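You operate a simulated robot arm through the tools that you are given. There is no shell and no other tool. Be economical: measure what you need, move in short steps, check, and stop when the job is done.

You are at the controls of a simulated robot arm. One attempt, no reset.

JOB
Wind the yellow shuttle full in the winder.
Fine: clamp it and shut the guard, then switch on and start; leave it in the winder and the switch on.

It is judged by the outcome, as a careful person would: the job done as asked, and still so three seconds after it is handed in. It fails if anything else is knocked over, pushed out of place, dropped, spilled or broken.

ROBOT AND FRAMES
A 7-joint arm with a two-finger parallel gripper, fixed in place. Base frame: the origin is at the foot of the arm, x ahead of it, y to its left, z up; the work surface is at about z = 0.86. Units: m, degrees, N and s.
With the tool pointing down near the work surface it reaches from about 0.3 to 0.7 m from the base axis. Its first joint turns from -66.0 to 66.0 degrees. Payload 1.57 kg.
The TCP is the grasp point between the finger pads, 0.03 m short of the fingertips. In the tool frame z runs along the fingers and y along their closing line. Largest opening 0.11 m; finger width 0.024, thickness 0.012; the body of the gripper, 0.048 by 0.112 m, starts 0.078 m behind the TCP.
Orientation is that of the tool frame in the base frame, as [roll, pitch, yaw] about the fixed x, y, z axes, in that order (R = Rz(yaw) Ry(pitch) Rx(roll)). With the fingers straight down and closing along the base's y, the tool's x points along the base's -x, its y along +y and its z along -z.

CONTROLS
- The arm moves only by the tool arm_command. Its argument "series" is a list of rows, each a list of 7 numbers: the shift along the tool's x, y, z in units of 25 mm (1.0 is 25 mm), then the turn, a rotation vector about the tool's x, y, z in units of 5 degrees (1.0 is 5 degrees), then the gripper command, from -1 (shut) to 1 (fully open), values between in proportion. In form: [[x, y, z, rx, ry, rz, jaw], ...]. A call has 1 to 8 rows; each row shifts and turns the commanded pose from where the row before left it, along the tool's axes as they then stand. A call with a number of a shift or a turn outside -1 to 1 is refused whole. Each row takes 0.2 s and may step no farther than 0.05 m and 8.6 degrees from the row before; otherwise, or with a gripper value out of range, the whole call is refused. Where a pose cannot be reached the arm comes as near as it can. A force on the tool above 90 N (or 10 N above the force at the start of the call, whichever is more), or a blocked arm, ends the call early, and 0.2 s more pass. Each finger travels about 0.108 m/s and halts on what it meets, pressing with about 26 N; the grip force reading is that of the motor and also rises with nothing between the fingers. The clock runs only during rows and for 0.2 s after the last one: add rows that do not move to give the fingers time. The reply holds the time, the measured pose of the TCP, the force on the tool along the base axes, the opening and the grip force, in the units named above and with some noise.
- Cameras (640 x 400 px; columns grow to the right, rows downward): "scene" is fixed at [0.1853, -0.4248, 1.3939]; the picture's right is [0.42, -0.91, 0.00], its down [-0.61, -0.28, -0.74] and it looks along [0.67, 0.31, -0.67] (base axes); focal length 214 px, centre (320, 200). "wrist" rides on the gripper at [-0.036, 0, -0.08] in the tool frame; the picture's right is [0.00, -1.00, 0.00], its down [0.97, 0.00, -0.24] and it looks along [0.24, 0.00, 0.97] (tool axes); focal length 218 px, centre (320, 200). There is no depth. A picture from a camera that has moved, and an enlarged one, comes with that camera's place and axes in the base frame and with its lens.
- camera(camera): a new picture of that camera. No time passes.
- enlarge(camera, box): a new picture of the part [left, top, right, bottom] of that camera's present view, enlarged. No time passes.
- hand_in(): hands the job in; it is judged then, once.

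Work in short steps. Places have to be worked out from the pictures, the camera data and where the tool is seen: move nearer, look again, correct. Check each grasp and each placing, and mend what went wrong. You have 120 turns and 68 pictures in all, those below and enlarged ones among them. Open the gripper and draw the arm clear of the work before you hand the job in, unless the task says otherwise; then end with one line.

The tools are called after "Call:" as a command line: name --pt "numbers of a row" for each row, then --argument value for the rest, lists and objects as JSON in quotes. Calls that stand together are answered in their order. arm_command: Moves the arm, as the interface text tells. Its arguments: {"type":"object","properties":{"series":{"type":"array","items":{"type":"array","items":{"type":"number"}}}},"required":["series"]} The other tools are called the same way: camera (camera) takes a picture; enlarge (camera, box) takes an enlarged picture of a part of a camera's view; hand_in () hands the job in.

At the start:

```text
time: 0.0
tcp_pos: [0.4651, -0.0998, 1.1838]
tool_rot: [179.9, -0.1, -179.9]
ft_force: [-1.3, 0.5, 0.4]
opening: 0.1098
finger_force: 0.0
```

scene: 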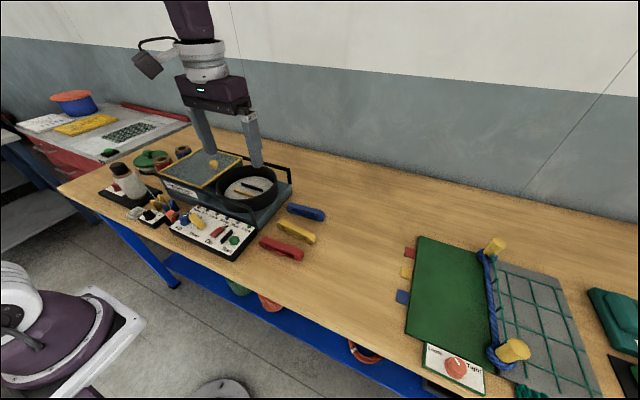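
wrist: 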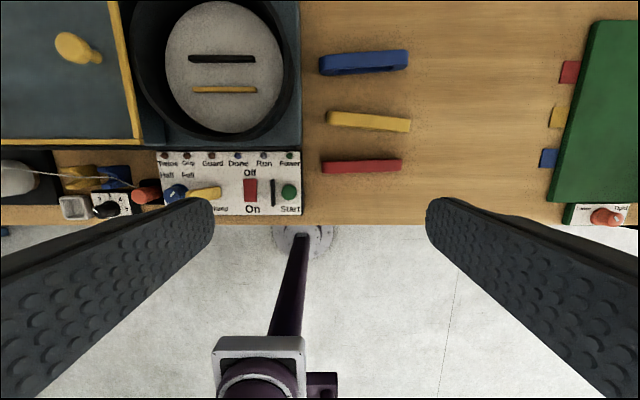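

I'll take a closer look at the winder, its panel and the shuttles first.

Call:
enlarge --camera "wrist" --box '[130, 130, 330, 230]'

Call:
enlarge --camera "scene" --box '[90, 120, 350, 280]'

Call:
enlarge --camera "wrist" --box '[0, 0, 320, 220]'

```text
3.20 times, centred on (230, 180) of wrist
camera zoom: at [0.5011, -0.0999, 1.2624], right [0.0, -1.0, 0.0], down [-0.97, 0.0, 0.24], along [-0.24, 0.0, -0.97], focal length 698 px, centre (608, 264)
```

zoom: 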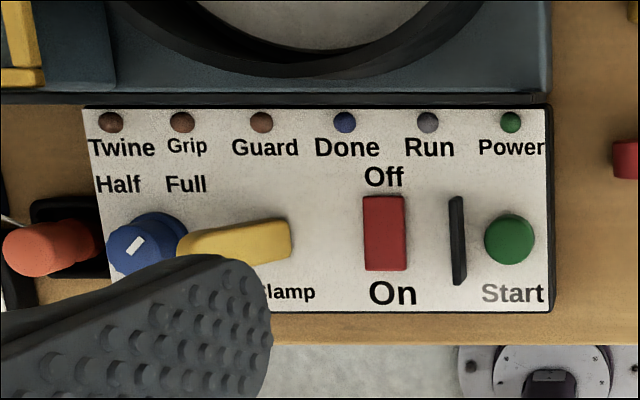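

```text
2.46 times, centred on (220, 200) of scene
camera zoom: at [0.1853, -0.4248, 1.3939], right [0.42, -0.91, 0.0], down [-0.61, -0.28, -0.74], along [0.67, 0.31, -0.67], focal length 528 px, centre (566, 200)
```

zoom: 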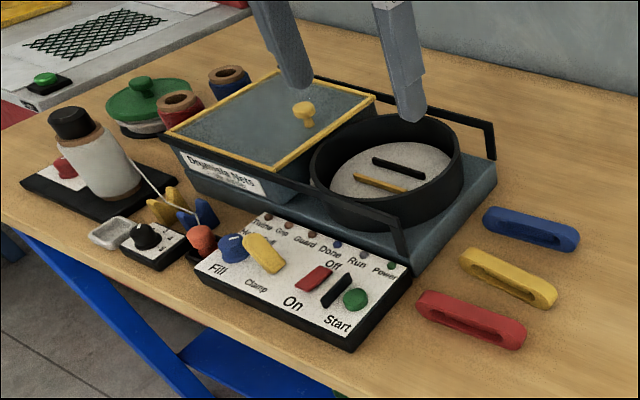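

```text
1.82 times, centred on (160, 110) of wrist
camera zoom: at [0.5011, -0.0999, 1.2624], right [0.0, -1.0, 0.0], down [-0.97, 0.0, 0.24], along [-0.24, 0.0, -0.97], focal length 397 px, centre (611, 364)
```

zoom: 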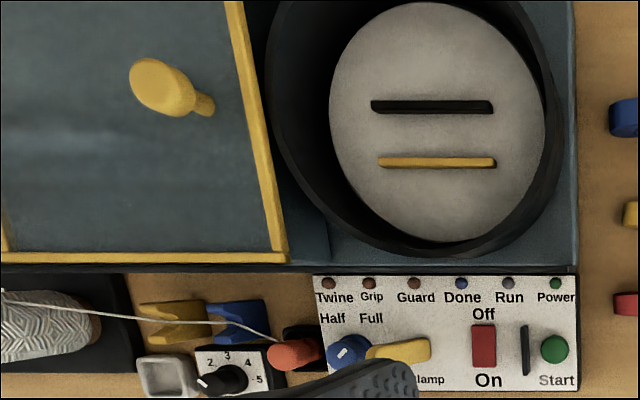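

The guard looks like the yellow-framed lid, which should slide on its rails over the bowl. I'll move the wrist camera above the bowl to measure it.

Call:
arm_command --pt "-0.4 0.9 0 0 0 0 1" --pt "-0.4 0.9 0 0 0 0 1" --pt "-0.4 0.9 0 0 0 0 1" --pt "-0.4 0.9 0 0 0 0 1" --pt "-0.4 0.9 0 0 0 0 1" --pt "-0.4 0.9 0 0 0 0 1"

Call:
camera --camera "wrist"

Call:
enlarge --camera "scene" --box '[90, 120, 350, 280]'

```text
time: 1.4
tcp_pos: [0.5257, 0.0348, 1.1822]
tool_rot: [-180.0, 0.1, 179.9]
ft_force: [-0.4, 0.2, -0.3]
opening: 0.1099
finger_force: 0.1
```

```text
62 pictures are left
camera wrist: at [0.5615, 0.0363, 1.262], right [0.0, -1.0, 0.0], down [-0.97, 0.0, 0.24], along [-0.24, 0.0, -0.97], focal length 218 px, centre (320, 200)
```

wrist: 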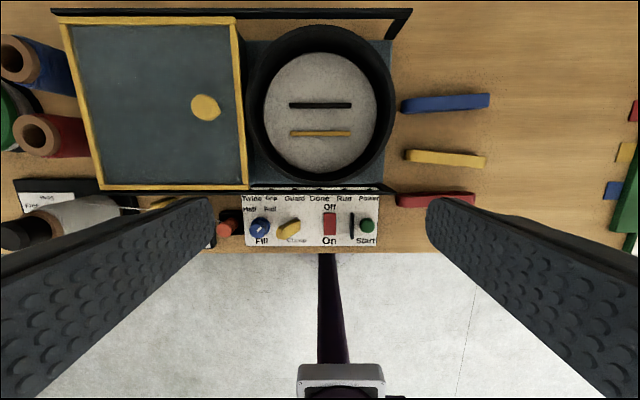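

```text
2.46 times, centred on (220, 200) of scene
camera zoom: at [0.1853, -0.4248, 1.3939], right [0.42, -0.91, 0.0], down [-0.61, -0.28, -0.74], along [0.67, 0.31, -0.67], focal length 528 px, centre (566, 200)
```

zoom: 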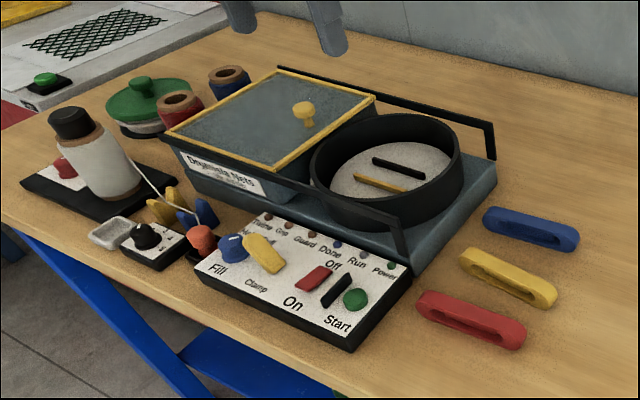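

Bars at about x 0.619 (black) and 0.579 (orange), y 0.036, tops about z 0.92; the yellow shuttle at about (0.541, -0.179), top 0.885. I'll enlarge the bowl and shuttles to see the clamp geometry.

Call:
enlarge --camera "scene" --box '[200, 155, 290, 211]'

Call:
enlarge --camera "wrist" --box '[235, 20, 405, 130]'

Call:
enlarge --camera "wrist" --box '[380, 80, 510, 215]'

Call:
enlarge --camera "scene" --box '[165, 200, 260, 262]'

```text
7.11 times, centred on (245, 183) of scene
camera zoom: at [0.1853, -0.4248, 1.3939], right [0.42, -0.91, 0.0], down [-0.61, -0.28, -0.74], along [0.67, 0.31, -0.67], focal length 1525 px, centre (853, 321)
```

zoom: 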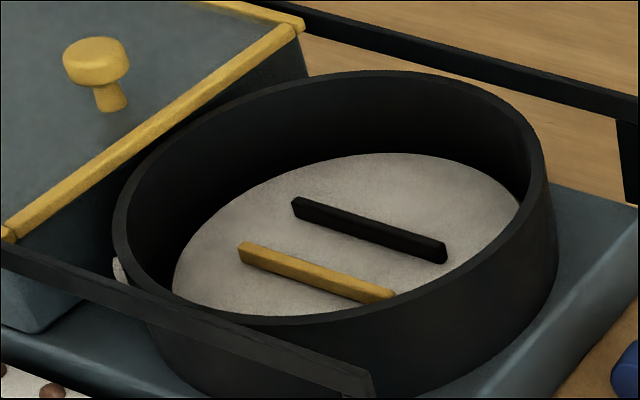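

```text
3.64 times, centred on (320, 75) of wrist
camera zoom: at [0.5615, 0.0363, 1.262], right [0.0, -1.0, 0.0], down [-0.97, 0.0, 0.24], along [-0.24, 0.0, -0.97], focal length 794 px, centre (320, 654)
```

zoom: 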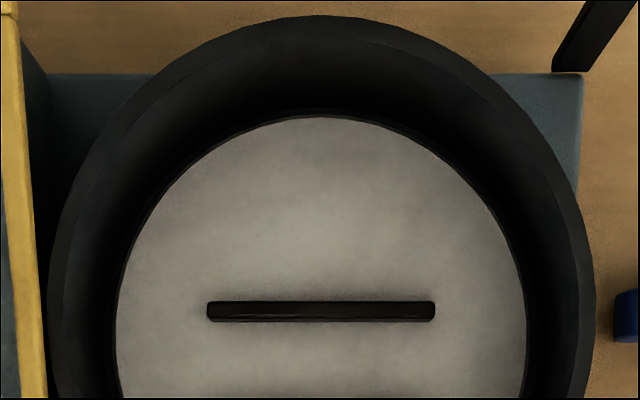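

```text
2.96 times, centred on (445, 148) of wrist
camera zoom: at [0.5615, 0.0363, 1.262], right [0.0, -1.0, 0.0], down [-0.97, 0.0, 0.24], along [-0.24, 0.0, -0.97], focal length 647 px, centre (-50, 356)
```

zoom: 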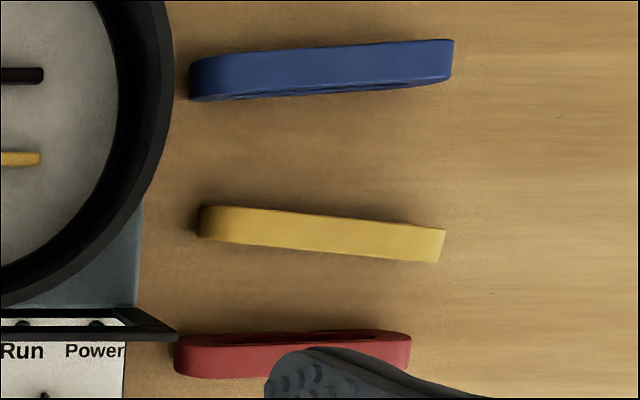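

```text
6.45 times, centred on (212, 231) of scene
camera zoom: at [0.1853, -0.4248, 1.3939], right [0.42, -0.91, 0.0], down [-0.61, -0.28, -0.74], along [0.67, 0.31, -0.67], focal length 1384 px, centre (1014, 0)
```

zoom: 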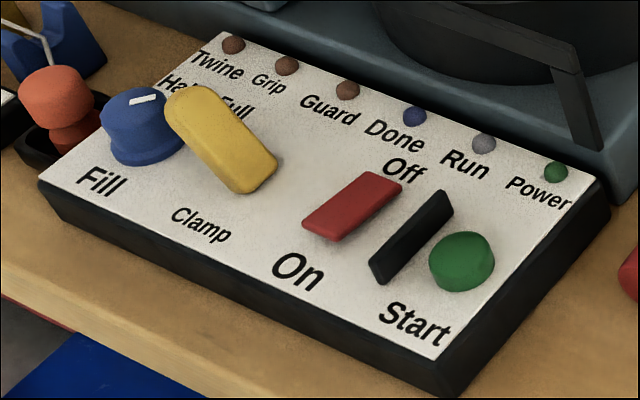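

The clamp bars are low (about 10 mm) on a floor near z 0.911, so the shuttle will stand well above them. Next, a close look at the panel: Fill setting, clamp, switch and twine path.

Call:
arm_command --pt "0.8 0.6 0.9 0 0 0 1" --pt "0.8 0.6 0.9 0 0 0 1" --pt "0.8 0.6 0.9 0 0 0 1" --pt "0.8 0.6 0.9 0 0 0 1" --pt "0.3 0.4 0.9 0 0 0 1" --pt "0 0 0.9 0 0 0 1"

Call:
camera --camera "wrist"

```text
time: 2.8
tcp_pos: [0.4387, 0.1039, 1.0487]
tool_rot: [179.9, 0.1, -180.0]
ft_force: [-0.6, -0.4, 0.3]
opening: 0.1099
finger_force: 0.0
```

```text
56 pictures are left
camera wrist: at [0.4743, 0.105, 1.1282], right [0.0, -1.0, 0.0], down [-0.97, 0.0, 0.24], along [-0.24, 0.0, -0.97], focal length 218 px, centre (320, 200)
```

wrist: 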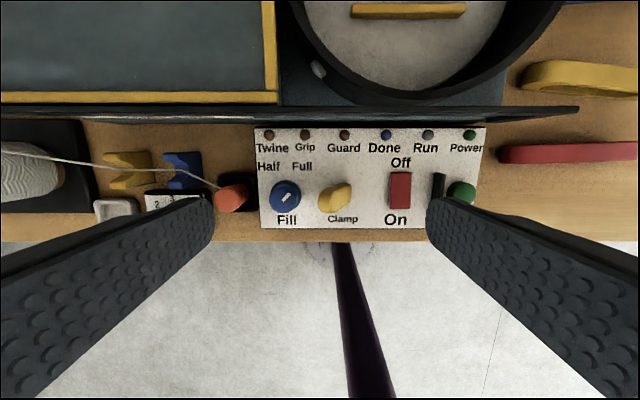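

Call:
enlarge --camera "wrist" --box '[250, 120, 400, 235]'

Call:
enlarge --camera "wrist" --box '[80, 130, 270, 240]'

```text
3.48 times, centred on (325, 178) of wrist
camera zoom: at [0.4743, 0.105, 1.1282], right [0.0, -1.0, 0.0], down [-0.97, 0.0, 0.24], along [-0.24, 0.0, -0.97], focal length 759 px, centre (303, 278)
```

zoom: 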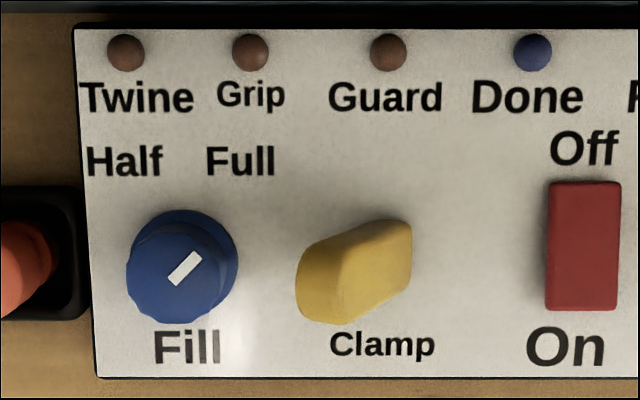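

```text
3.37 times, centred on (175, 185) of wrist
camera zoom: at [0.4743, 0.105, 1.1282], right [0.0, -1.0, 0.0], down [-0.97, 0.0, 0.24], along [-0.24, 0.0, -0.97], focal length 735 px, centre (808, 250)
```

zoom: 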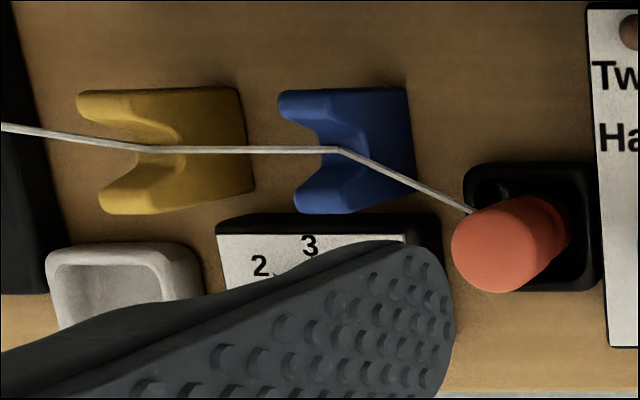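

Fill already points to Full, the twine is threaded, and the Clamp lever leans left (+y) with its tip near (0.423, 0.10, 0.938). Now I travel to above the yellow shuttle.

Call:
arm_command --pt "-0.5 -1 -0.2 0 0 0 1" --pt "-0.5 -1 -0.2 0 0 0 1" --pt "-0.5 -1 -0.2 0 0 0 1" --pt "-0.5 -1 -0.2 0 0 0 1" --pt "-0.5 -1 0 0 0 0 1" --pt "-0.5 -1 0 0 0 0 1" --pt "-0.5 -1 0 0 0 0 1" --pt "-0.5 -1 0 0 0 0 1"

Call:
arm_command --pt "0 -1 0 0 0 1 1" --pt "0 -1 0 0 0 1 1" --pt "0 -1 0 0 0 1 1" --pt "0 0 0 0 0 1 1" --pt "0 0 0 0 0 1 1" --pt "0 0 0 0 0 1 1" --pt "0 0 0 0 0 1 1" --pt "0 0 0 0 0 1 1"

Call:
arm_command --pt "0 0 0 0 0 1 1" --pt "0 0 0 0 0 1 1" --pt "0 0 0 0 0 1 1" --pt "0 0 0 0 0 1 1" --pt "0 0 0 0 0 1 1" --pt "0 0 0 0 0 1 1" --pt "0 0 0 0 0 1 1" --pt "0 0 0 0 0 1 1"

Call:
arm_command --pt "0 0 0 0 0 1 1" --pt "0 0 0 0 0 1 1" --pt "0 0 0 0 0 1 1" --pt "0 0 0 0 0 0 1"

Call:
camera --camera "wrist"

```text
time: 4.6
tcp_pos: [0.537, -0.0941, 1.0685]
tool_rot: [-180.0, 0.0, -180.0]
ft_force: [0.5, -0.4, -0.7]
opening: 0.11
finger_force: 0.1
```

```text
time: 6.4
tcp_pos: [0.5322, -0.1703, 1.0679]
tool_rot: [-180.0, -0.1, 139.9]
ft_force: [0.0, -0.4, 0.3]
opening: 0.1099
finger_force: 0.1
```

```text
time: 8.2
tcp_pos: [0.5316, -0.1696, 1.067]
tool_rot: [179.9, 0.0, 99.9]
ft_force: [0.6, 0.2, -0.8]
opening: 0.11
finger_force: 0.0
```

```text
time: 9.2
tcp_pos: [0.5313, -0.1692, 1.0661]
tool_rot: [179.9, -0.1, 84.9]
ft_force: [0.8, 0.6, 1.2]
opening: 0.11
finger_force: 0.1
```

```text
53 pictures are left
camera wrist: at [0.528, -0.2053, 1.1471], right [-1.0, 0.09, 0.0], down [0.09, 0.97, 0.24], along [0.02, 0.24, -0.97], focal length 218 px, centre (320, 200)
```

wrist: 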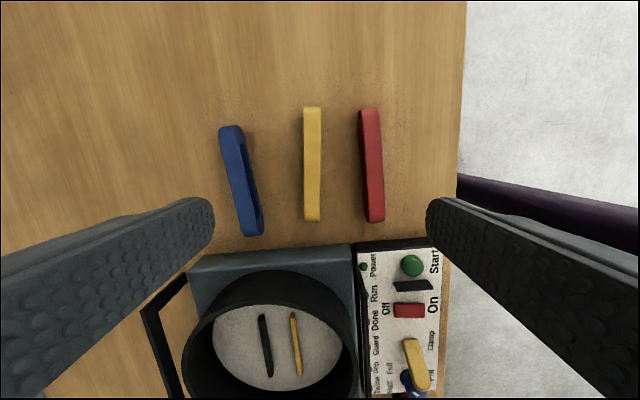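

The gripper is lined up with the yellow shuttle (centre about (0.539, -0.180), 6° yaw). I narrow the jaws to clear the neighbours and go down part way to check.

Call:
arm_command --pt "-0.2 0.18 0.5 0 0 0.2 -0.1" --pt "-0.2 0.18 0.8 0 0 0 -0.1" --pt "0 0 1 0 0 0 -0.1" --pt "0 0 1 0 0 0 -0.1" --pt "0 0 1 0 0 0 -0.1" --pt "0 0 0 0 0 0 -0.1"

Call:
camera --camera "wrist"

```text
time: 10.6
tcp_pos: [0.5397, -0.1832, 0.9599]
tool_rot: [-180.0, 0.0, 84.0]
ft_force: [-0.2, 0.4, -0.2]
opening: 0.0495
finger_force: 0.1
```

```text
52 pictures are left
camera wrist: at [0.536, -0.2181, 1.04], right [-0.99, 0.1, 0.0], down [0.1, 0.97, 0.24], along [0.03, 0.24, -0.97], focal length 218 px, centre (320, 200)
```

wrist: 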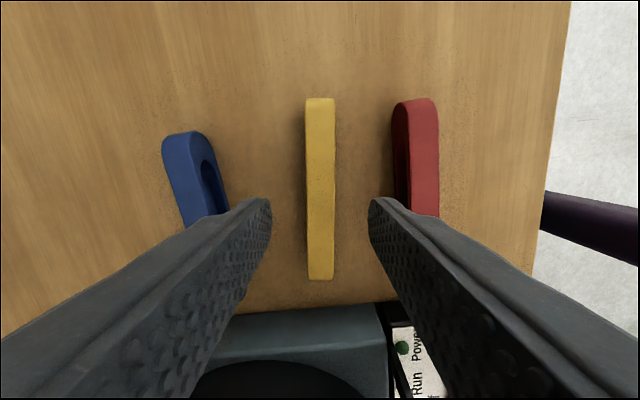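

Well centred. Going down so the pads overlap only the top half of the shuttle, then closing.

Call:
arm_command --pt "0.08 0 1 0 0 0 -0.1" --pt "0 0 1 0 0 0 -0.1" --pt "0 0 0.3 0 0 0 -0.1" --pt "0 0 0 0 0 0 -0.5" --pt "0 0 0 0 0 0 -1" --pt "0 0 0 0 0 0 -1" --pt "0 0 0 0 0 0 -1"

Call:
camera --camera "wrist"

```text
time: 12.2
tcp_pos: [0.5412, -0.1796, 0.9035]
tool_rot: [179.9, 0.0, 84.0]
ft_force: [-1.1, -0.9, -0.5]
opening: 0.0184
finger_force: 26.0
```

```text
51 pictures are left
camera wrist: at [0.5358, -0.2152, 0.9824], right [-0.99, 0.1, 0.0], down [0.1, 0.97, 0.24], along [0.03, 0.24, -0.97], focal length 218 px, centre (320, 200)
```

wrist: 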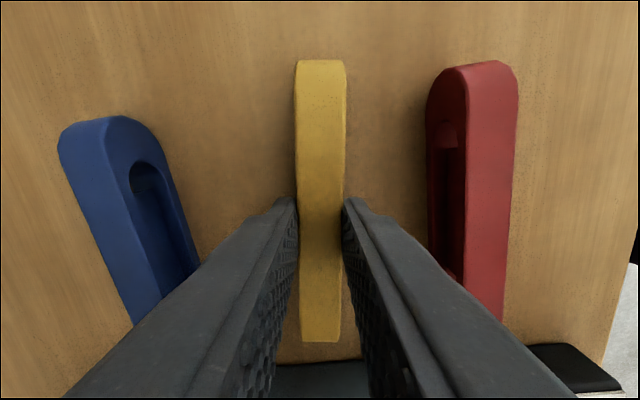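

Gripped firmly at 18 mm. Lifting, squaring the yaw to 90°, and carrying it above the bowl.

Call:
arm_command --pt "0 0 -0.6 0 0 0 -1" --pt "0 0 -1 0 0 0 -1" --pt "0 0 -1 0 0 0 -1" --pt "0 0 -1 0 0 -0.6 -1" --pt "0 0 -1 0 0 -0.6 -1" --pt "0 0 -1 0 0 0 -1" --pt "0 0 -0.6 0 0 0 -1"

Call:
arm_command --pt "1 0.3 0 0 0 0 -1" --pt "1 0.3 0 0 0 0 -1" --pt "1 0.3 0 0 0 0 -1" --pt "1 0.3 0 0 0 0 -1" --pt "1 0.3 0 0 0 0 -1" --pt "1 0.3 0 0 0 0 -1" --pt "1 0.3 0 0 0 0 -1" --pt "0.6 0.2 0 0 0 0 -1"

Call:
arm_command --pt "1 0 0 0 0 0 -1" --pt "0 0 0 0 0 0 -1" --pt "0 0 0 0 0 0 -1"

Call:
camera --camera "wrist"

Call:
enlarge --camera "scene" --box '[160, 90, 320, 220]'

```text
time: 13.8
tcp_pos: [0.5406, -0.1781, 1.0584]
tool_rot: [180.0, 0.0, 90.0]
ft_force: [0.1, 0.6, -0.8]
opening: 0.0189
finger_force: 25.9
```

```text
time: 15.6
tcp_pos: [0.5975, 0.0128, 1.0565]
tool_rot: [-180.0, 0.0, 90.0]
ft_force: [0.0, -0.1, -0.4]
opening: 0.0188
finger_force: 25.9
```

```text
time: 16.4
tcp_pos: [0.5993, 0.0371, 1.0554]
tool_rot: [179.9, -0.1, 89.9]
ft_force: [0.6, 0.1, -0.6]
opening: 0.0188
finger_force: 26.0
```

```text
50 pictures are left
camera wrist: at [0.5977, 0.0011, 1.136], right [-1.0, 0.0, 0.0], down [0.0, 0.97, 0.24], along [0.0, 0.24, -0.97], focal length 218 px, centre (320, 200)
```

wrist: 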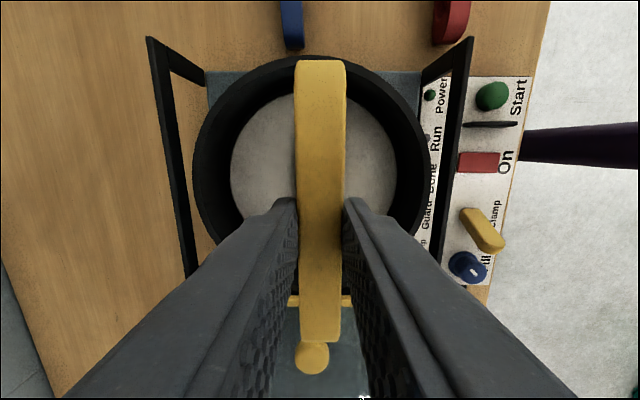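

```text
3.08 times, centred on (240, 155) of scene
camera zoom: at [0.1853, -0.4247, 1.3939], right [0.42, -0.91, 0.0], down [-0.61, -0.28, -0.74], along [0.67, 0.31, -0.67], focal length 660 px, centre (566, 338)
```

zoom: 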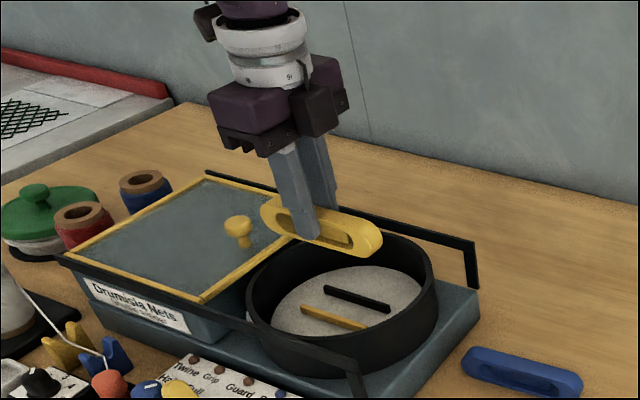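

Shuttle is centred above the bars (midline x≈0.598, y≈0.036). Lowering in steps and watching force.

Call:
arm_command --pt "0 0 0.8 0 0 0 -1" --pt "0 0 0.8 0 0 0 -1" --pt "0 0 0.8 0 0 0 -1" --pt "0 0 0.6 0 0 0 -1" --pt "0 0 0.3 0 0 0 -1" --pt "0 0 0 0 0 0 -1"

Call:
enlarge --camera "scene" --box '[200, 140, 290, 211]'

```text
time: 17.8
tcp_pos: [0.5985, 0.0346, 0.9747]
tool_rot: [179.9, 0.0, 90.0]
ft_force: [0.9, 0.0, -0.3]
opening: 0.0189
finger_force: 26.0
```

```text
5.63 times, centred on (245, 176) of scene
camera zoom: at [0.1853, -0.4248, 1.3939], right [0.42, -0.91, 0.0], down [-0.61, -0.28, -0.74], along [0.67, 0.31, -0.67], focal length 1208 px, centre (742, 338)
```

zoom: 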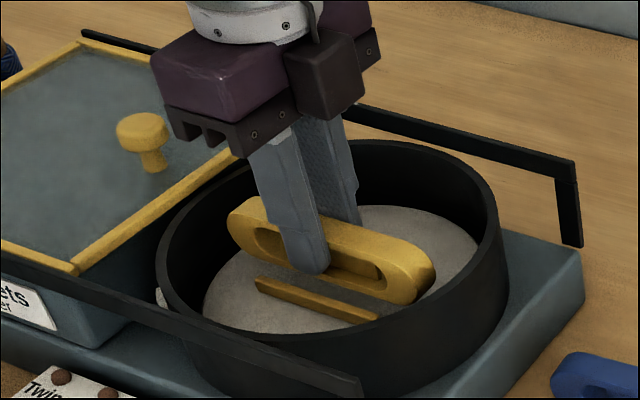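

Looks right; the shuttle is behind the yellow bar and still above it. Continue down gently.

Call:
arm_command --pt "0 0 0.25 0 0 0 -1" --pt "0 0 0.2 0 0 0 -1" --pt "0 0 0.15 0 0 0 -1" --pt "0 0 0 0 0 0 -1"

Call:
enlarge --camera "scene" --box '[200, 140, 290, 211]'

```text
time: 18.8
tcp_pos: [0.5998, 0.0361, 0.9602]
tool_rot: [180.0, 0.0, 90.1]
ft_force: [-0.5, -0.4, -1.3]
opening: 0.019
finger_force: 26.0
```

```text
5.63 times, centred on (245, 176) of scene
camera zoom: at [0.1853, -0.4247, 1.3939], right [0.42, -0.91, 0.0], down [-0.61, -0.28, -0.74], along [0.67, 0.31, -0.67], focal length 1208 px, centre (742, 338)
```

zoom: 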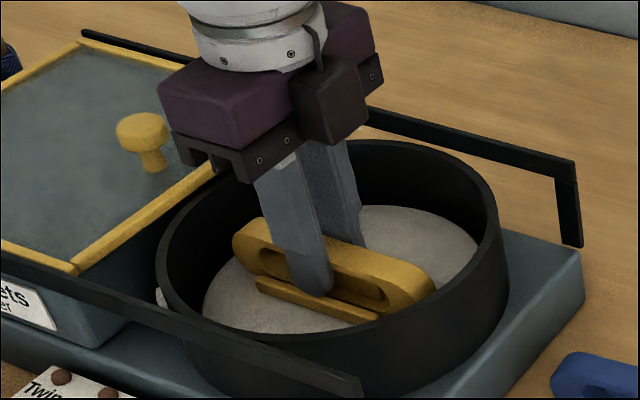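

Almost seated, no contact yet. A few more millimetres.

Call:
arm_command --pt "0 0 0.08 0 0 0 -1" --pt "0 0 0.08 0 0 0 -1" --pt "0 0 0 0 0 0 -1"

Call:
arm_command --pt "0 0 0.08 0 0 0 -1" --pt "0 0 0 0 0 0 -1"

```text
time: 19.6
tcp_pos: [0.5976, 0.0348, 0.9581]
tool_rot: [179.7, 0.0, 90.0]
ft_force: [0.5, 0.9, 37.3]
opening: 0.0188
finger_force: 26.0
```

```text
time: 20.2
tcp_pos: [0.5979, 0.0357, 0.9583]
tool_rot: [179.5, -0.1, 90.0]
ft_force: [-3.9, 1.9, 69.9]
opening: 0.0189
finger_force: 26.2
```

Contact at z 0.958: it's seated. I ease off, open modestly, then lift straight up.

Call:
arm_command --pt "0 0 -0.12 0 0 0 -1" --pt "0 0 0 0 0 0 -0.5" --pt "0 0 0 0 0 0 -0.2" --pt "0 0 0 0 0 0 -0.2" --pt "0 0 -0.4 0 0 0 -0.2" --pt "0 0 -0.8 0 0 0 -0.2" --pt "0 0 -1 0 0 0 -0.2" --pt "0 0 -1 0 0 0 -0.2"

Call:
enlarge --camera "scene" --box '[200, 140, 290, 211]'

Call:
camera --camera "wrist"

```text
time: 22.0
tcp_pos: [0.5969, 0.0368, 1.039]
tool_rot: [-180.0, 0.0, 90.1]
ft_force: [-0.4, 0.4, -0.3]
opening: 0.0443
finger_force: 0.1
```

```text
5.63 times, centred on (245, 176) of scene
camera zoom: at [0.1853, -0.4248, 1.3939], right [0.42, -0.91, 0.0], down [-0.61, -0.28, -0.74], along [0.67, 0.31, -0.67], focal length 1208 px, centre (742, 338)
```

zoom: 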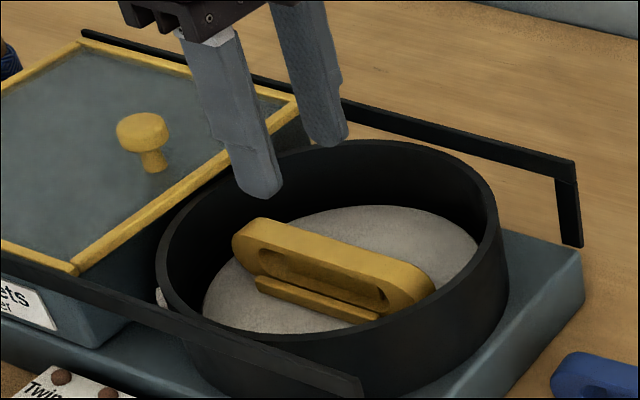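

```text
45 pictures are left
camera wrist: at [0.5959, 0.0016, 1.1187], right [-1.0, 0.0, 0.0], down [0.0, 0.97, 0.24], along [0.0, 0.24, -0.97], focal length 218 px, centre (320, 200)
```

wrist: 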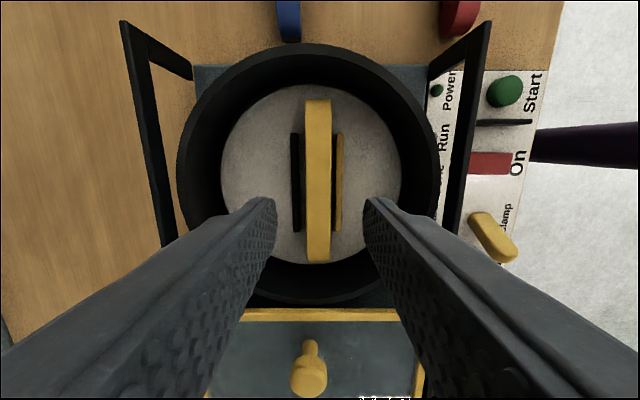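

The shuttle sits squarely between the jaws. Now, with closed fingers, I go to the +y side of the Clamp lever tip, staying high.

Call:
arm_command --pt "0.5 -1 0 0 0 0 -1" --pt "0.5 -1 0 0 0 0 -1" --pt "0.5 -1 0 0 0 0 -1" --pt "0.5 -1 0 0 0 0 -1" --pt "0.5 -1 0 0 0 0 -1" --pt "0.5 -1 0 0 0 0 -1" --pt "0.5 -0.9 0 0 0 0 -1" --pt "0 0 0.5 0 0 0 -1"

Call:
enlarge --camera "scene" --box '[150, 160, 270, 262]'

Call:
camera --camera "wrist"

```text
time: 23.8
tcp_pos: [0.4247, 0.1262, 1.0239]
tool_rot: [179.9, 0.0, 90.0]
ft_force: [0.0, 0.5, 0.2]
opening: 0.0003
finger_force: 21.1
```

```text
3.92 times, centred on (210, 211) of scene
camera zoom: at [0.1853, -0.4247, 1.3939], right [0.42, -0.91, 0.0], down [-0.61, -0.28, -0.74], along [0.67, 0.31, -0.67], focal length 841 px, centre (751, 157)
```

zoom: 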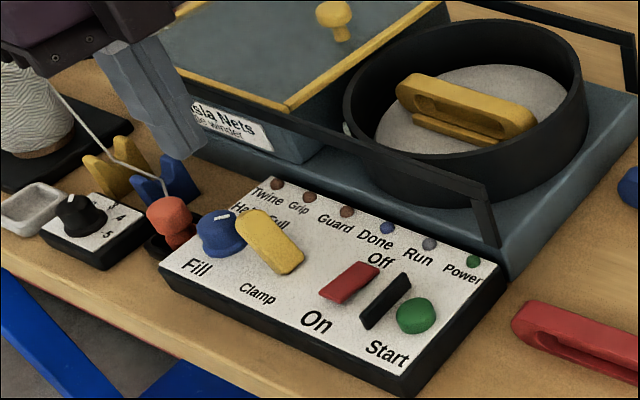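

```text
43 pictures are left
camera wrist: at [0.4241, 0.0896, 1.1036], right [-1.0, 0.0, 0.0], down [0.0, 0.97, 0.24], along [0.0, 0.24, -0.97], focal length 218 px, centre (320, 200)
```

wrist: 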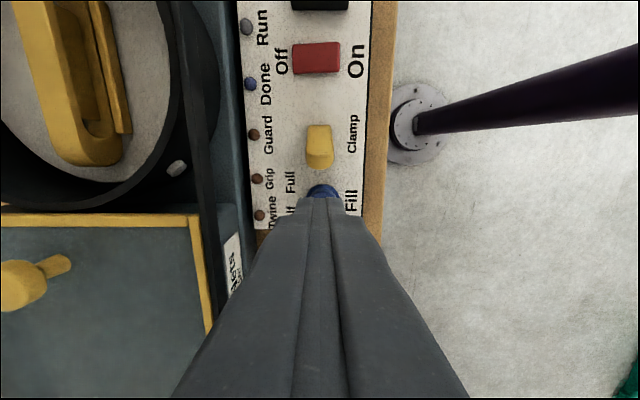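

The lever tip is at y≈0.105 and x≈0.424, aligned with the fingers. Lowering to fingertip z≈0.93 on its +y side.

Call:
arm_command --pt "0 0 0.8 0 0 0 -1" --pt "0 0 0.8 0 0 0 -1" --pt "0 0 0.6 0 0 0 -1" --pt "0 0 0.3 0 0 0 -1" --pt "0 0 0 0 0 0 -1"

Call:
enlarge --camera "scene" --box '[165, 180, 265, 262]'

```text
time: 25.0
tcp_pos: [0.4256, 0.1236, 0.9621]
tool_rot: [180.0, 0.0, 90.0]
ft_force: [0.1, 0.5, 0.2]
opening: 0.0002
finger_force: 21.3
```

```text
4.88 times, centred on (215, 221) of scene
camera zoom: at [0.1853, -0.4247, 1.3939], right [0.42, -0.91, 0.0], down [-0.61, -0.28, -0.74], along [0.67, 0.31, -0.67], focal length 1046 px, centre (832, 98)
```

zoom: 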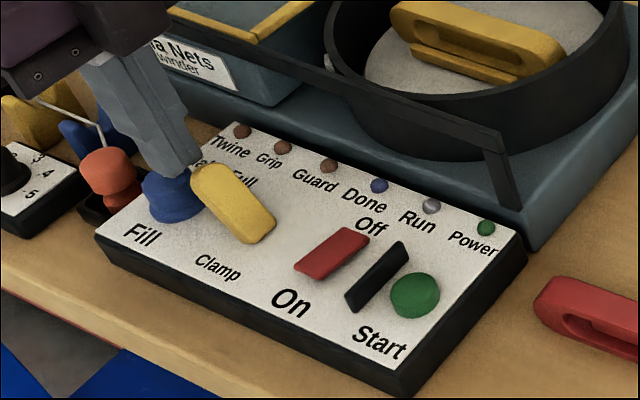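

Fingertips are beside the lever tip and just above the Fill knob. Pushing toward -y.

Call:
arm_command --pt "-0.4 0 0 0 0 0 -1" --pt "-0.4 0 0 0 0 0 -1" --pt "-0.4 0 0 0 0 0 -1" --pt "-0.4 0 0 0 0 0 -1" --pt "-0.3 0 0 0 0 0 -1" --pt "0 0 0 0 0 0 -1"

Call:
enlarge --camera "scene" --box '[165, 180, 265, 262]'

```text
time: 26.4
tcp_pos: [0.4238, 0.0772, 0.9623]
tool_rot: [180.0, -0.1, 90.1]
ft_force: [-0.7, 15.9, 0.5]
opening: 0.0
finger_force: 21.6
```

```text
4.88 times, centred on (215, 221) of scene
camera zoom: at [0.1853, -0.4243, 1.3941], right [0.42, -0.91, 0.0], down [-0.61, -0.28, -0.74], along [0.67, 0.31, -0.67], focal length 1046 px, centre (832, 98)
```

zoom: 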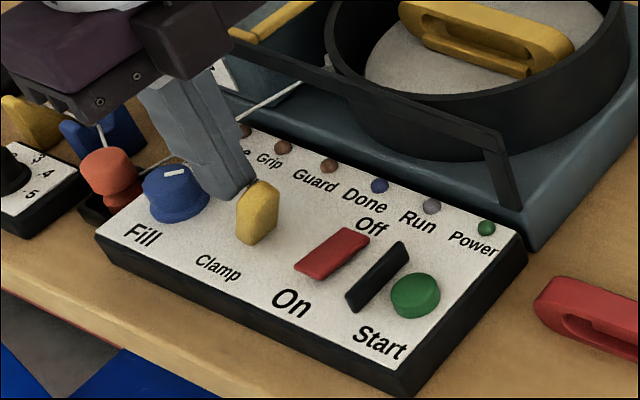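

The lever is tipping and the clamp bars are closing on the shuttle. Keep pushing.

Call:
arm_command --pt "-0.4 0 0 0 0 0 -1" --pt "-0.4 0 0 0 0 0 -1" --pt "-0.4 0 0 0 0 0 -1" --pt "0 0 0 0 0 0 -1"

Call:
enlarge --camera "scene" --box '[165, 160, 285, 262]'

```text
time: 26.9
tcp_pos: [0.4249, 0.0779, 0.9628]
tool_rot: [179.8, -1.2, 90.7]
ft_force: [-4.4, 27.5, 14.4]
opening: 0.0
finger_force: 21.1
stopped in row 2: the force on the tool passed its limit (the readings are from after the stop); the commanded pose is now the measured one
```

```text
3.92 times, centred on (225, 211) of scene
camera zoom: at [0.1849, -0.4241, 1.3942], right [0.42, -0.91, 0.0], down [-0.61, -0.28, -0.74], along [0.67, 0.31, -0.67], focal length 841 px, centre (692, 157)
```

zoom: 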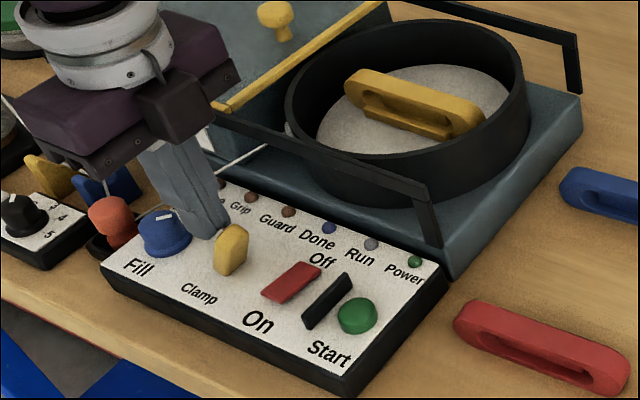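

It resists at 27 N with the bars now against the shuttle. I back off a little and look whether the lever stays.

Call:
arm_command --pt "0.3 0 0 0 0 0 -1" --pt "0.4 0 0 0 0 0 -1" --pt "0.2 0 -0.8 0 0 0 -1" --pt "0 0 -1 0 0 0 -1" --pt "0 0 -1 0 0 0 -1"

Call:
enlarge --camera "scene" --box '[165, 160, 285, 262]'

Call:
camera --camera "wrist"

```text
time: 28.1
tcp_pos: [0.4244, 0.0937, 1.0341]
tool_rot: [179.9, -1.0, 90.6]
ft_force: [0.7, -0.1, 0.2]
opening: 0.0
finger_force: 21.5
```

```text
3.92 times, centred on (225, 211) of scene
camera zoom: at [0.1853, -0.4247, 1.3939], right [0.42, -0.91, 0.0], down [-0.61, -0.28, -0.74], along [0.67, 0.31, -0.67], focal length 841 px, centre (692, 157)
```

zoom: 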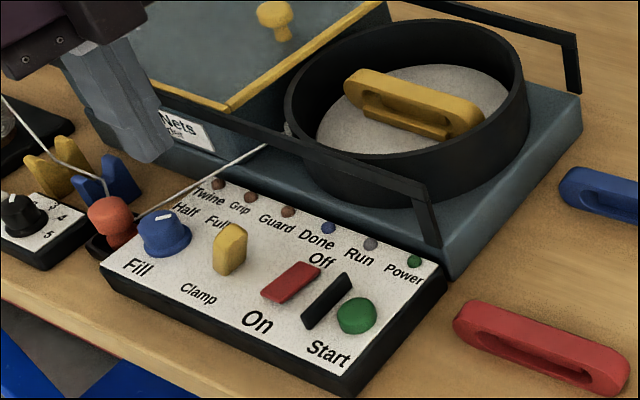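

```text
38 pictures are left
camera wrist: at [0.4237, 0.057, 1.1125], right [-1.0, -0.01, 0.0], down [-0.01, 0.97, 0.26], along [0.0, 0.26, -0.97], focal length 218 px, centre (320, 200)
```

wrist: 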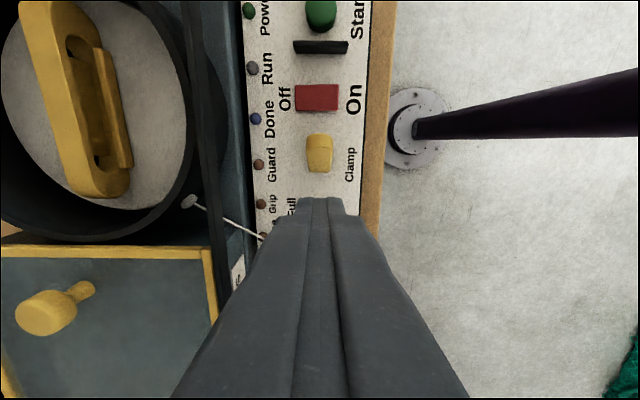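

The lever stays thrown and the twine is now led to the shuttle. I enlarge to check the bars and Fill knob.

Call:
enlarge --camera "scene" --box '[210, 160, 285, 205]'

Call:
enlarge --camera "scene" --box '[185, 205, 250, 250]'

```text
8.53 times, centred on (248, 182) of scene
camera zoom: at [0.1853, -0.4247, 1.3939], right [0.42, -0.91, 0.0], down [-0.61, -0.28, -0.74], along [0.67, 0.31, -0.67], focal length 1830 px, centre (939, 349)
```

zoom: 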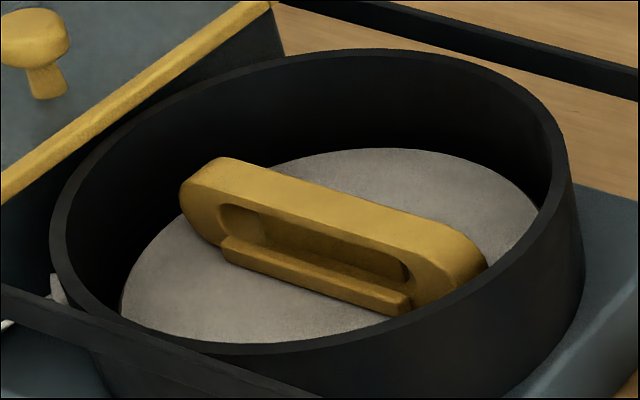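

```text
8.89 times, centred on (218, 228) of scene
camera zoom: at [0.1853, -0.4247, 1.3939], right [0.42, -0.91, 0.0], down [-0.61, -0.28, -0.74], along [0.67, 0.31, -0.67], focal length 1906 px, centre (1231, -44)
```

zoom: 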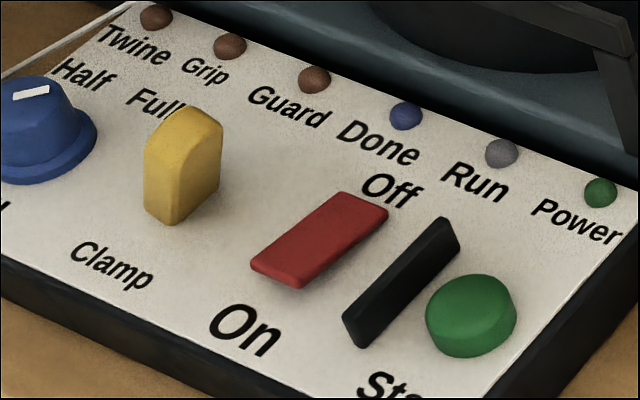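

Clamped properly: both bars are against the shuttle and Fill is still on Full. Now to the guard knob (about (0.608, 0.172), top z≈0.988): going to its +y side, high.

Call:
arm_command --pt "0 0 -1 0.2 0 0.1 -1" --pt "0 0 -0.9 0 0 0 -1" --pt "0.9 1 0 0 0 0 -1" --pt "0.9 1 0 0 0 0 -1" --pt "0.9 1 0 0 0 0 -1" --pt "0.9 1 0 0 0 0 -1" --pt "0.9 1 0 0 0 0 -1" --pt "0.9 1 0 0 0 0 -1"

Call:
arm_command --pt "0.4 1 0 0 0 0 -1" --pt "0 0.35 0 0 0 0 -1" --pt "0 0 0 0 0 0 -1"

Call:
camera --camera "wrist"

Call:
enlarge --camera "scene" --box '[150, 100, 300, 200]'

```text
time: 29.9
tcp_pos: [0.5733, 0.2291, 1.0794]
tool_rot: [-179.1, -1.0, 90.0]
ft_force: [0.4, -0.2, 0.1]
opening: 0.0
finger_force: 21.1
```

```text
time: 30.7
tcp_pos: [0.5985, 0.2428, 1.0762]
tool_rot: [-178.5, -0.3, 90.9]
ft_force: [0.4, -0.8, 0.1]
opening: 0.0003
finger_force: 21.7
out of reach, approached as far as the arm can: row 2
```

```text
35 pictures are left
camera wrist: at [0.6005, 0.2066, 1.1559], right [-1.0, -0.02, 0.03], down [-0.01, 0.97, 0.24], along [-0.03, 0.24, -0.97], focal length 218 px, centre (320, 200)
```

wrist: 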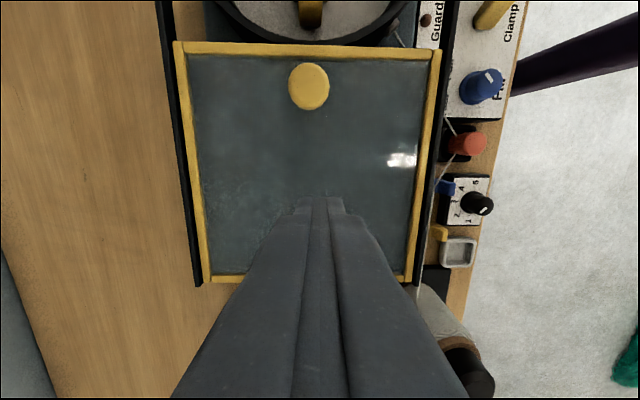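

```text
4.00 times, centred on (225, 150) of scene
camera zoom: at [0.1853, -0.4248, 1.3939], right [0.42, -0.91, 0.0], down [-0.61, -0.28, -0.74], along [0.67, 0.31, -0.67], focal length 858 px, centre (700, 400)
```

zoom: 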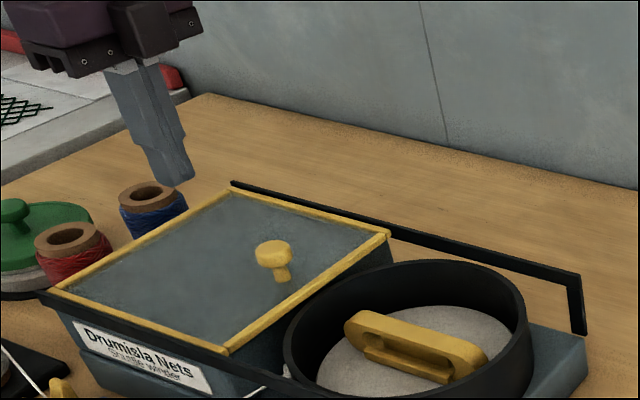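

Knob is at about (0.604, 0.167), 29 mm wide. I come in to y≈0.205 (within reach) and look at the pose before lowering.

Call:
arm_command --pt "-0.8 0 0 0 0 0 -1" --pt "-0.7 0 0.5 0 0 0 -1" --pt "0 0 0.8 0 0 0 -1" --pt "0 0 0 0 0 0 -1"

```text
time: 31.7
tcp_pos: [0.6081, 0.2025, 1.047]
tool_rot: [-179.0, -1.0, 89.9]
ft_force: [0.0, 0.7, -0.3]
opening: 0.0
finger_force: 21.2
```

Good position behind the knob. Lowering to fingertip z≈0.968 with a small tilt correction.

Call:
arm_command --pt "0.05 -0.08 0.8 -0.2 -0.2 0 -1" --pt "0 -0.08 0.7 0 0 0 -1" --pt "0 0 0.4 0 0 0 -1" --pt "0 0 0 0 0 0 -1"

Call:
enlarge --camera "scene" --box '[150, 110, 300, 210]'

```text
time: 32.7
tcp_pos: [0.6037, 0.2046, 0.9991]
tool_rot: [179.8, 0.0, 90.1]
ft_force: [-0.7, 0.6, 4.1]
opening: 0.0
finger_force: 22.1
```

```text
4.00 times, centred on (225, 160) of scene
camera zoom: at [0.1852, -0.4248, 1.3939], right [0.42, -0.91, 0.0], down [-0.61, -0.28, -0.74], along [0.67, 0.31, -0.67], focal length 858 px, centre (700, 360)
```

zoom: 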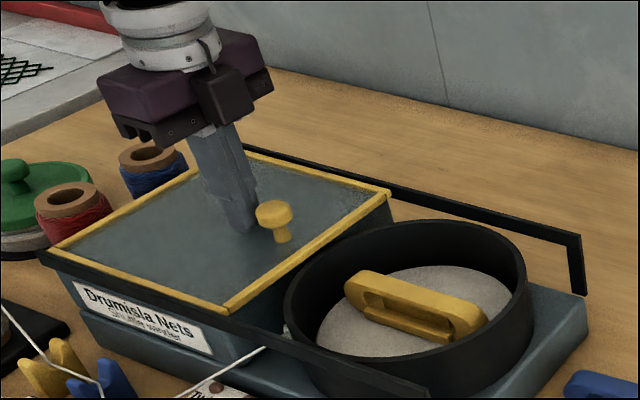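

Light touch on the lid (4 N). I raise 4 mm and push the knob toward -y.

Call:
arm_command --pt "0 0 -0.17 0 0 0 -1" --pt "-0.5 0 0 0 0 0 -1" --pt "-0.5 0 0 0 0 0 -1" --pt "-0.5 0 0 0 0 0 -1" --pt "-0.5 0 0 0 0 0 -1" --pt "0 0 0 0 0 0 -1"

Call:
enlarge --camera "scene" --box '[150, 110, 300, 210]'

```text
time: 34.1
tcp_pos: [0.6039, 0.1541, 1.001]
tool_rot: [179.8, 0.0, 90.0]
ft_force: [-0.3, 1.3, -0.7]
opening: 0.0001
finger_force: 21.2
```

```text
4.00 times, centred on (225, 160) of scene
camera zoom: at [0.1853, -0.4247, 1.3939], right [0.42, -0.91, 0.0], down [-0.61, -0.28, -0.74], along [0.67, 0.31, -0.67], focal length 858 px, centre (700, 360)
```

zoom: 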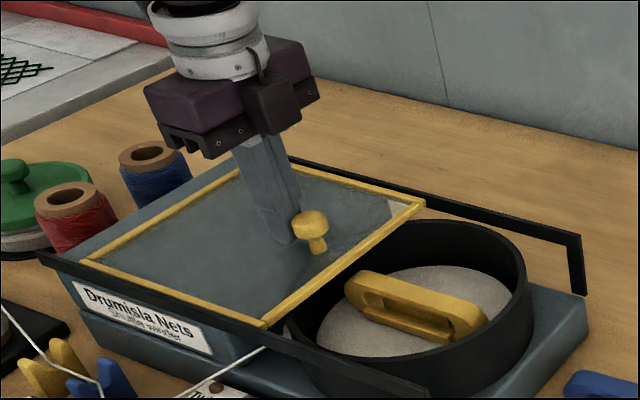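

The guard slides freely. Continuing.

Call:
arm_command --pt "-0.6 0 0 0 0 0 -1" --pt "-0.6 0 0 0 0 0 -1" --pt "-0.6 0 0 0 0 0 -1" --pt "-0.6 0 0 0 0 0 -1" --pt "-0.6 0 0 0 0 0 -1" --pt "-0.6 0 0 0 0 0 -1" --pt "-0.6 0 0 0 0 0 -1" --pt "0 0 0 0 0 0 -1"

Call:
enlarge --camera "scene" --box '[150, 110, 310, 217]'

```text
time: 35.9
tcp_pos: [0.6028, 0.0492, 1.0046]
tool_rot: [179.9, 0.0, 90.0]
ft_force: [0.5, 0.8, -0.4]
opening: 0.0001
finger_force: 21.5
```

```text
3.74 times, centred on (230, 164) of scene
camera zoom: at [0.1853, -0.4247, 1.3939], right [0.42, -0.91, 0.0], down [-0.61, -0.28, -0.74], along [0.67, 0.31, -0.67], focal length 802 px, centre (656, 336)
```

zoom: 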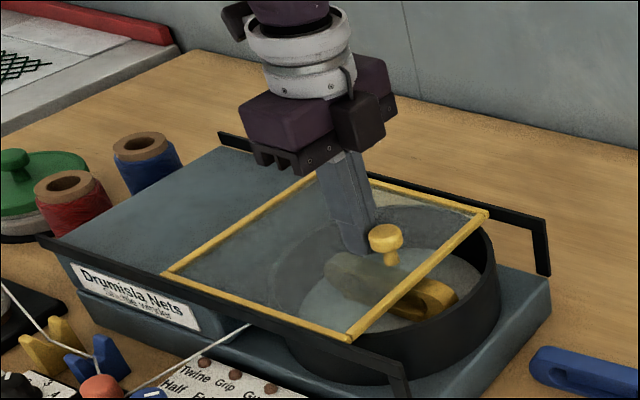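

Nearly there; continuing toward the end of the rails, watching for the stop.

Call:
arm_command --pt "-0.5 0 0.1 0 0 0 -1" --pt "-0.5 0 0 0 0 0 -1" --pt "-0.5 0 0 0 0 0 -1" --pt "-0.4 0 0 0 0 0 -1" --pt "-0.3 0 0 0 0 0 -1" --pt "-0.3 0 0 0 0 0 -1" --pt "0 0 0 0 0 0 -1"

Call:
enlarge --camera "scene" --box '[150, 110, 310, 217]'

```text
time: 37.5
tcp_pos: [0.6022, -0.0078, 1.0012]
tool_rot: [179.9, -0.6, 90.3]
ft_force: [-4.5, 43.1, 9.1]
opening: 0.0
finger_force: 20.9
```

```text
3.74 times, centred on (230, 164) of scene
camera zoom: at [0.185, -0.4235, 1.3944], right [0.42, -0.91, 0.0], down [-0.61, -0.28, -0.74], along [0.67, 0.31, -0.67], focal length 802 px, centre (656, 336)
```

zoom: 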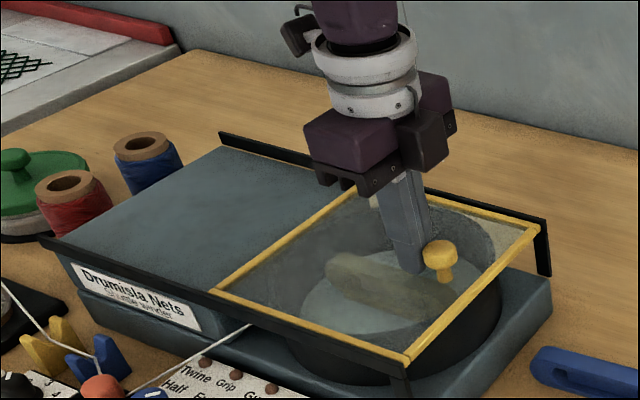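

The guard hit its end stop (43 N) and covers the bowl. Backing off, lifting, and moving to above the switch.

Call:
arm_command --pt "0.7 0 0 0 0 0 -1" --pt "0.3 0 -1 0 0 0 -1" --pt "0 0 -1 0 0 0 -1" --pt "0 -1 0 0 0 0 -1" --pt "0 -1 0 0 0 0 -1" --pt "0 -1 0 0 0 0 -1" --pt "0 -1 0 0 0 0 -1" --pt "0 -1 0 0 0 0 -1"

Call:
arm_command --pt "0 -1 0 0 0 0 -1" --pt "0 -1 0 0 0 0 -1" --pt "0 -0.7 0 0 0 0 -1" --pt "0 0 0 0 0 0 -1"

Call:
camera --camera "wrist"

Call:
enlarge --camera "scene" --box '[165, 160, 315, 260]'

```text
time: 39.3
tcp_pos: [0.478, 0.0113, 1.0498]
tool_rot: [179.8, 0.1, 90.1]
ft_force: [-0.9, 0.6, 0.4]
opening: 0.0001
finger_force: 21.6
```

```text
time: 40.3
tcp_pos: [0.4094, 0.0111, 1.0499]
tool_rot: [179.9, 0.0, 90.0]
ft_force: [-0.2, -0.7, -0.3]
opening: 0.0001
finger_force: 20.8
```

```text
29 pictures are left
camera wrist: at [0.4086, -0.025, 1.1303], right [-1.0, 0.0, 0.0], down [0.0, 0.97, 0.24], along [0.0, 0.24, -0.97], focal length 218 px, centre (320, 200)
```

wrist: 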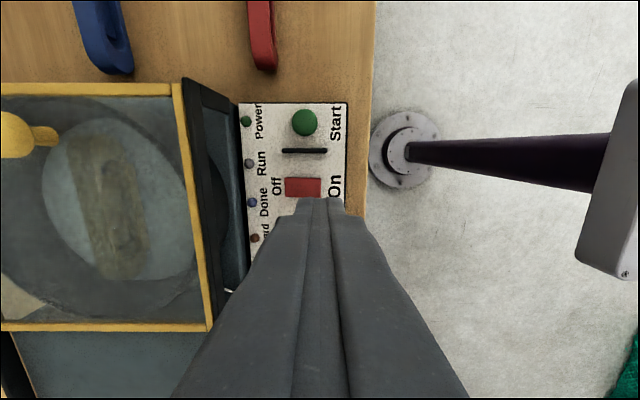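

```text
4.00 times, centred on (240, 210) of scene
camera zoom: at [0.1853, -0.4248, 1.3939], right [0.42, -0.91, 0.0], down [-0.61, -0.28, -0.74], along [0.67, 0.31, -0.67], focal length 858 px, centre (640, 160)
```

zoom: 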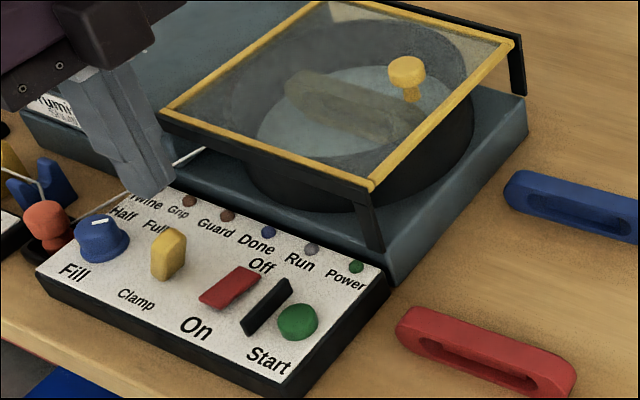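

Guard is fully shut. The switch spans x 0.407–0.446 at y≈0.018; I line up over its On end and go down to just above it.

Call:
arm_command --pt "0.26 0.08 0 0 0 0 -1" --pt "0 0 0.9 0 0 0 -1" --pt "0 0 0.9 0 0 0 -1" --pt "0 0 0.9 0 0 0 -1" --pt "0 0 0.7 0 0 0 -1" --pt "0 0 0.5 0 0 0 -1" --pt "0 0 0 0 0 0 -1"

Call:
enlarge --camera "scene" --box '[190, 190, 280, 260]'

```text
time: 41.9
tcp_pos: [0.414, 0.0171, 0.9517]
tool_rot: [180.0, 0.0, 90.0]
ft_force: [-0.2, 0.1, 1.1]
opening: 0.0
finger_force: 21.3
```

```text
5.71 times, centred on (235, 225) of scene
camera zoom: at [0.1853, -0.4248, 1.3939], right [0.42, -0.91, 0.0], down [-0.61, -0.28, -0.74], along [0.67, 0.31, -0.67], focal length 1226 px, centre (806, 57)
```

zoom: 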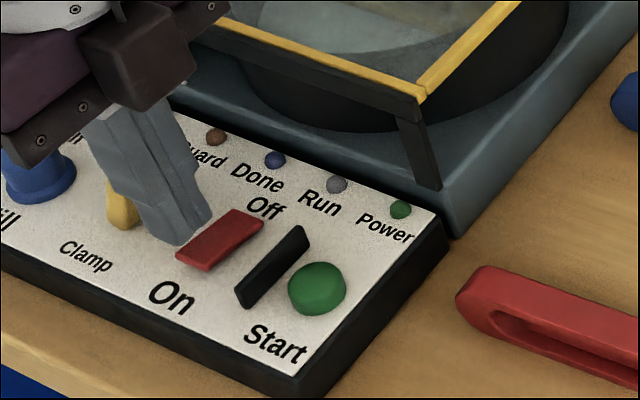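

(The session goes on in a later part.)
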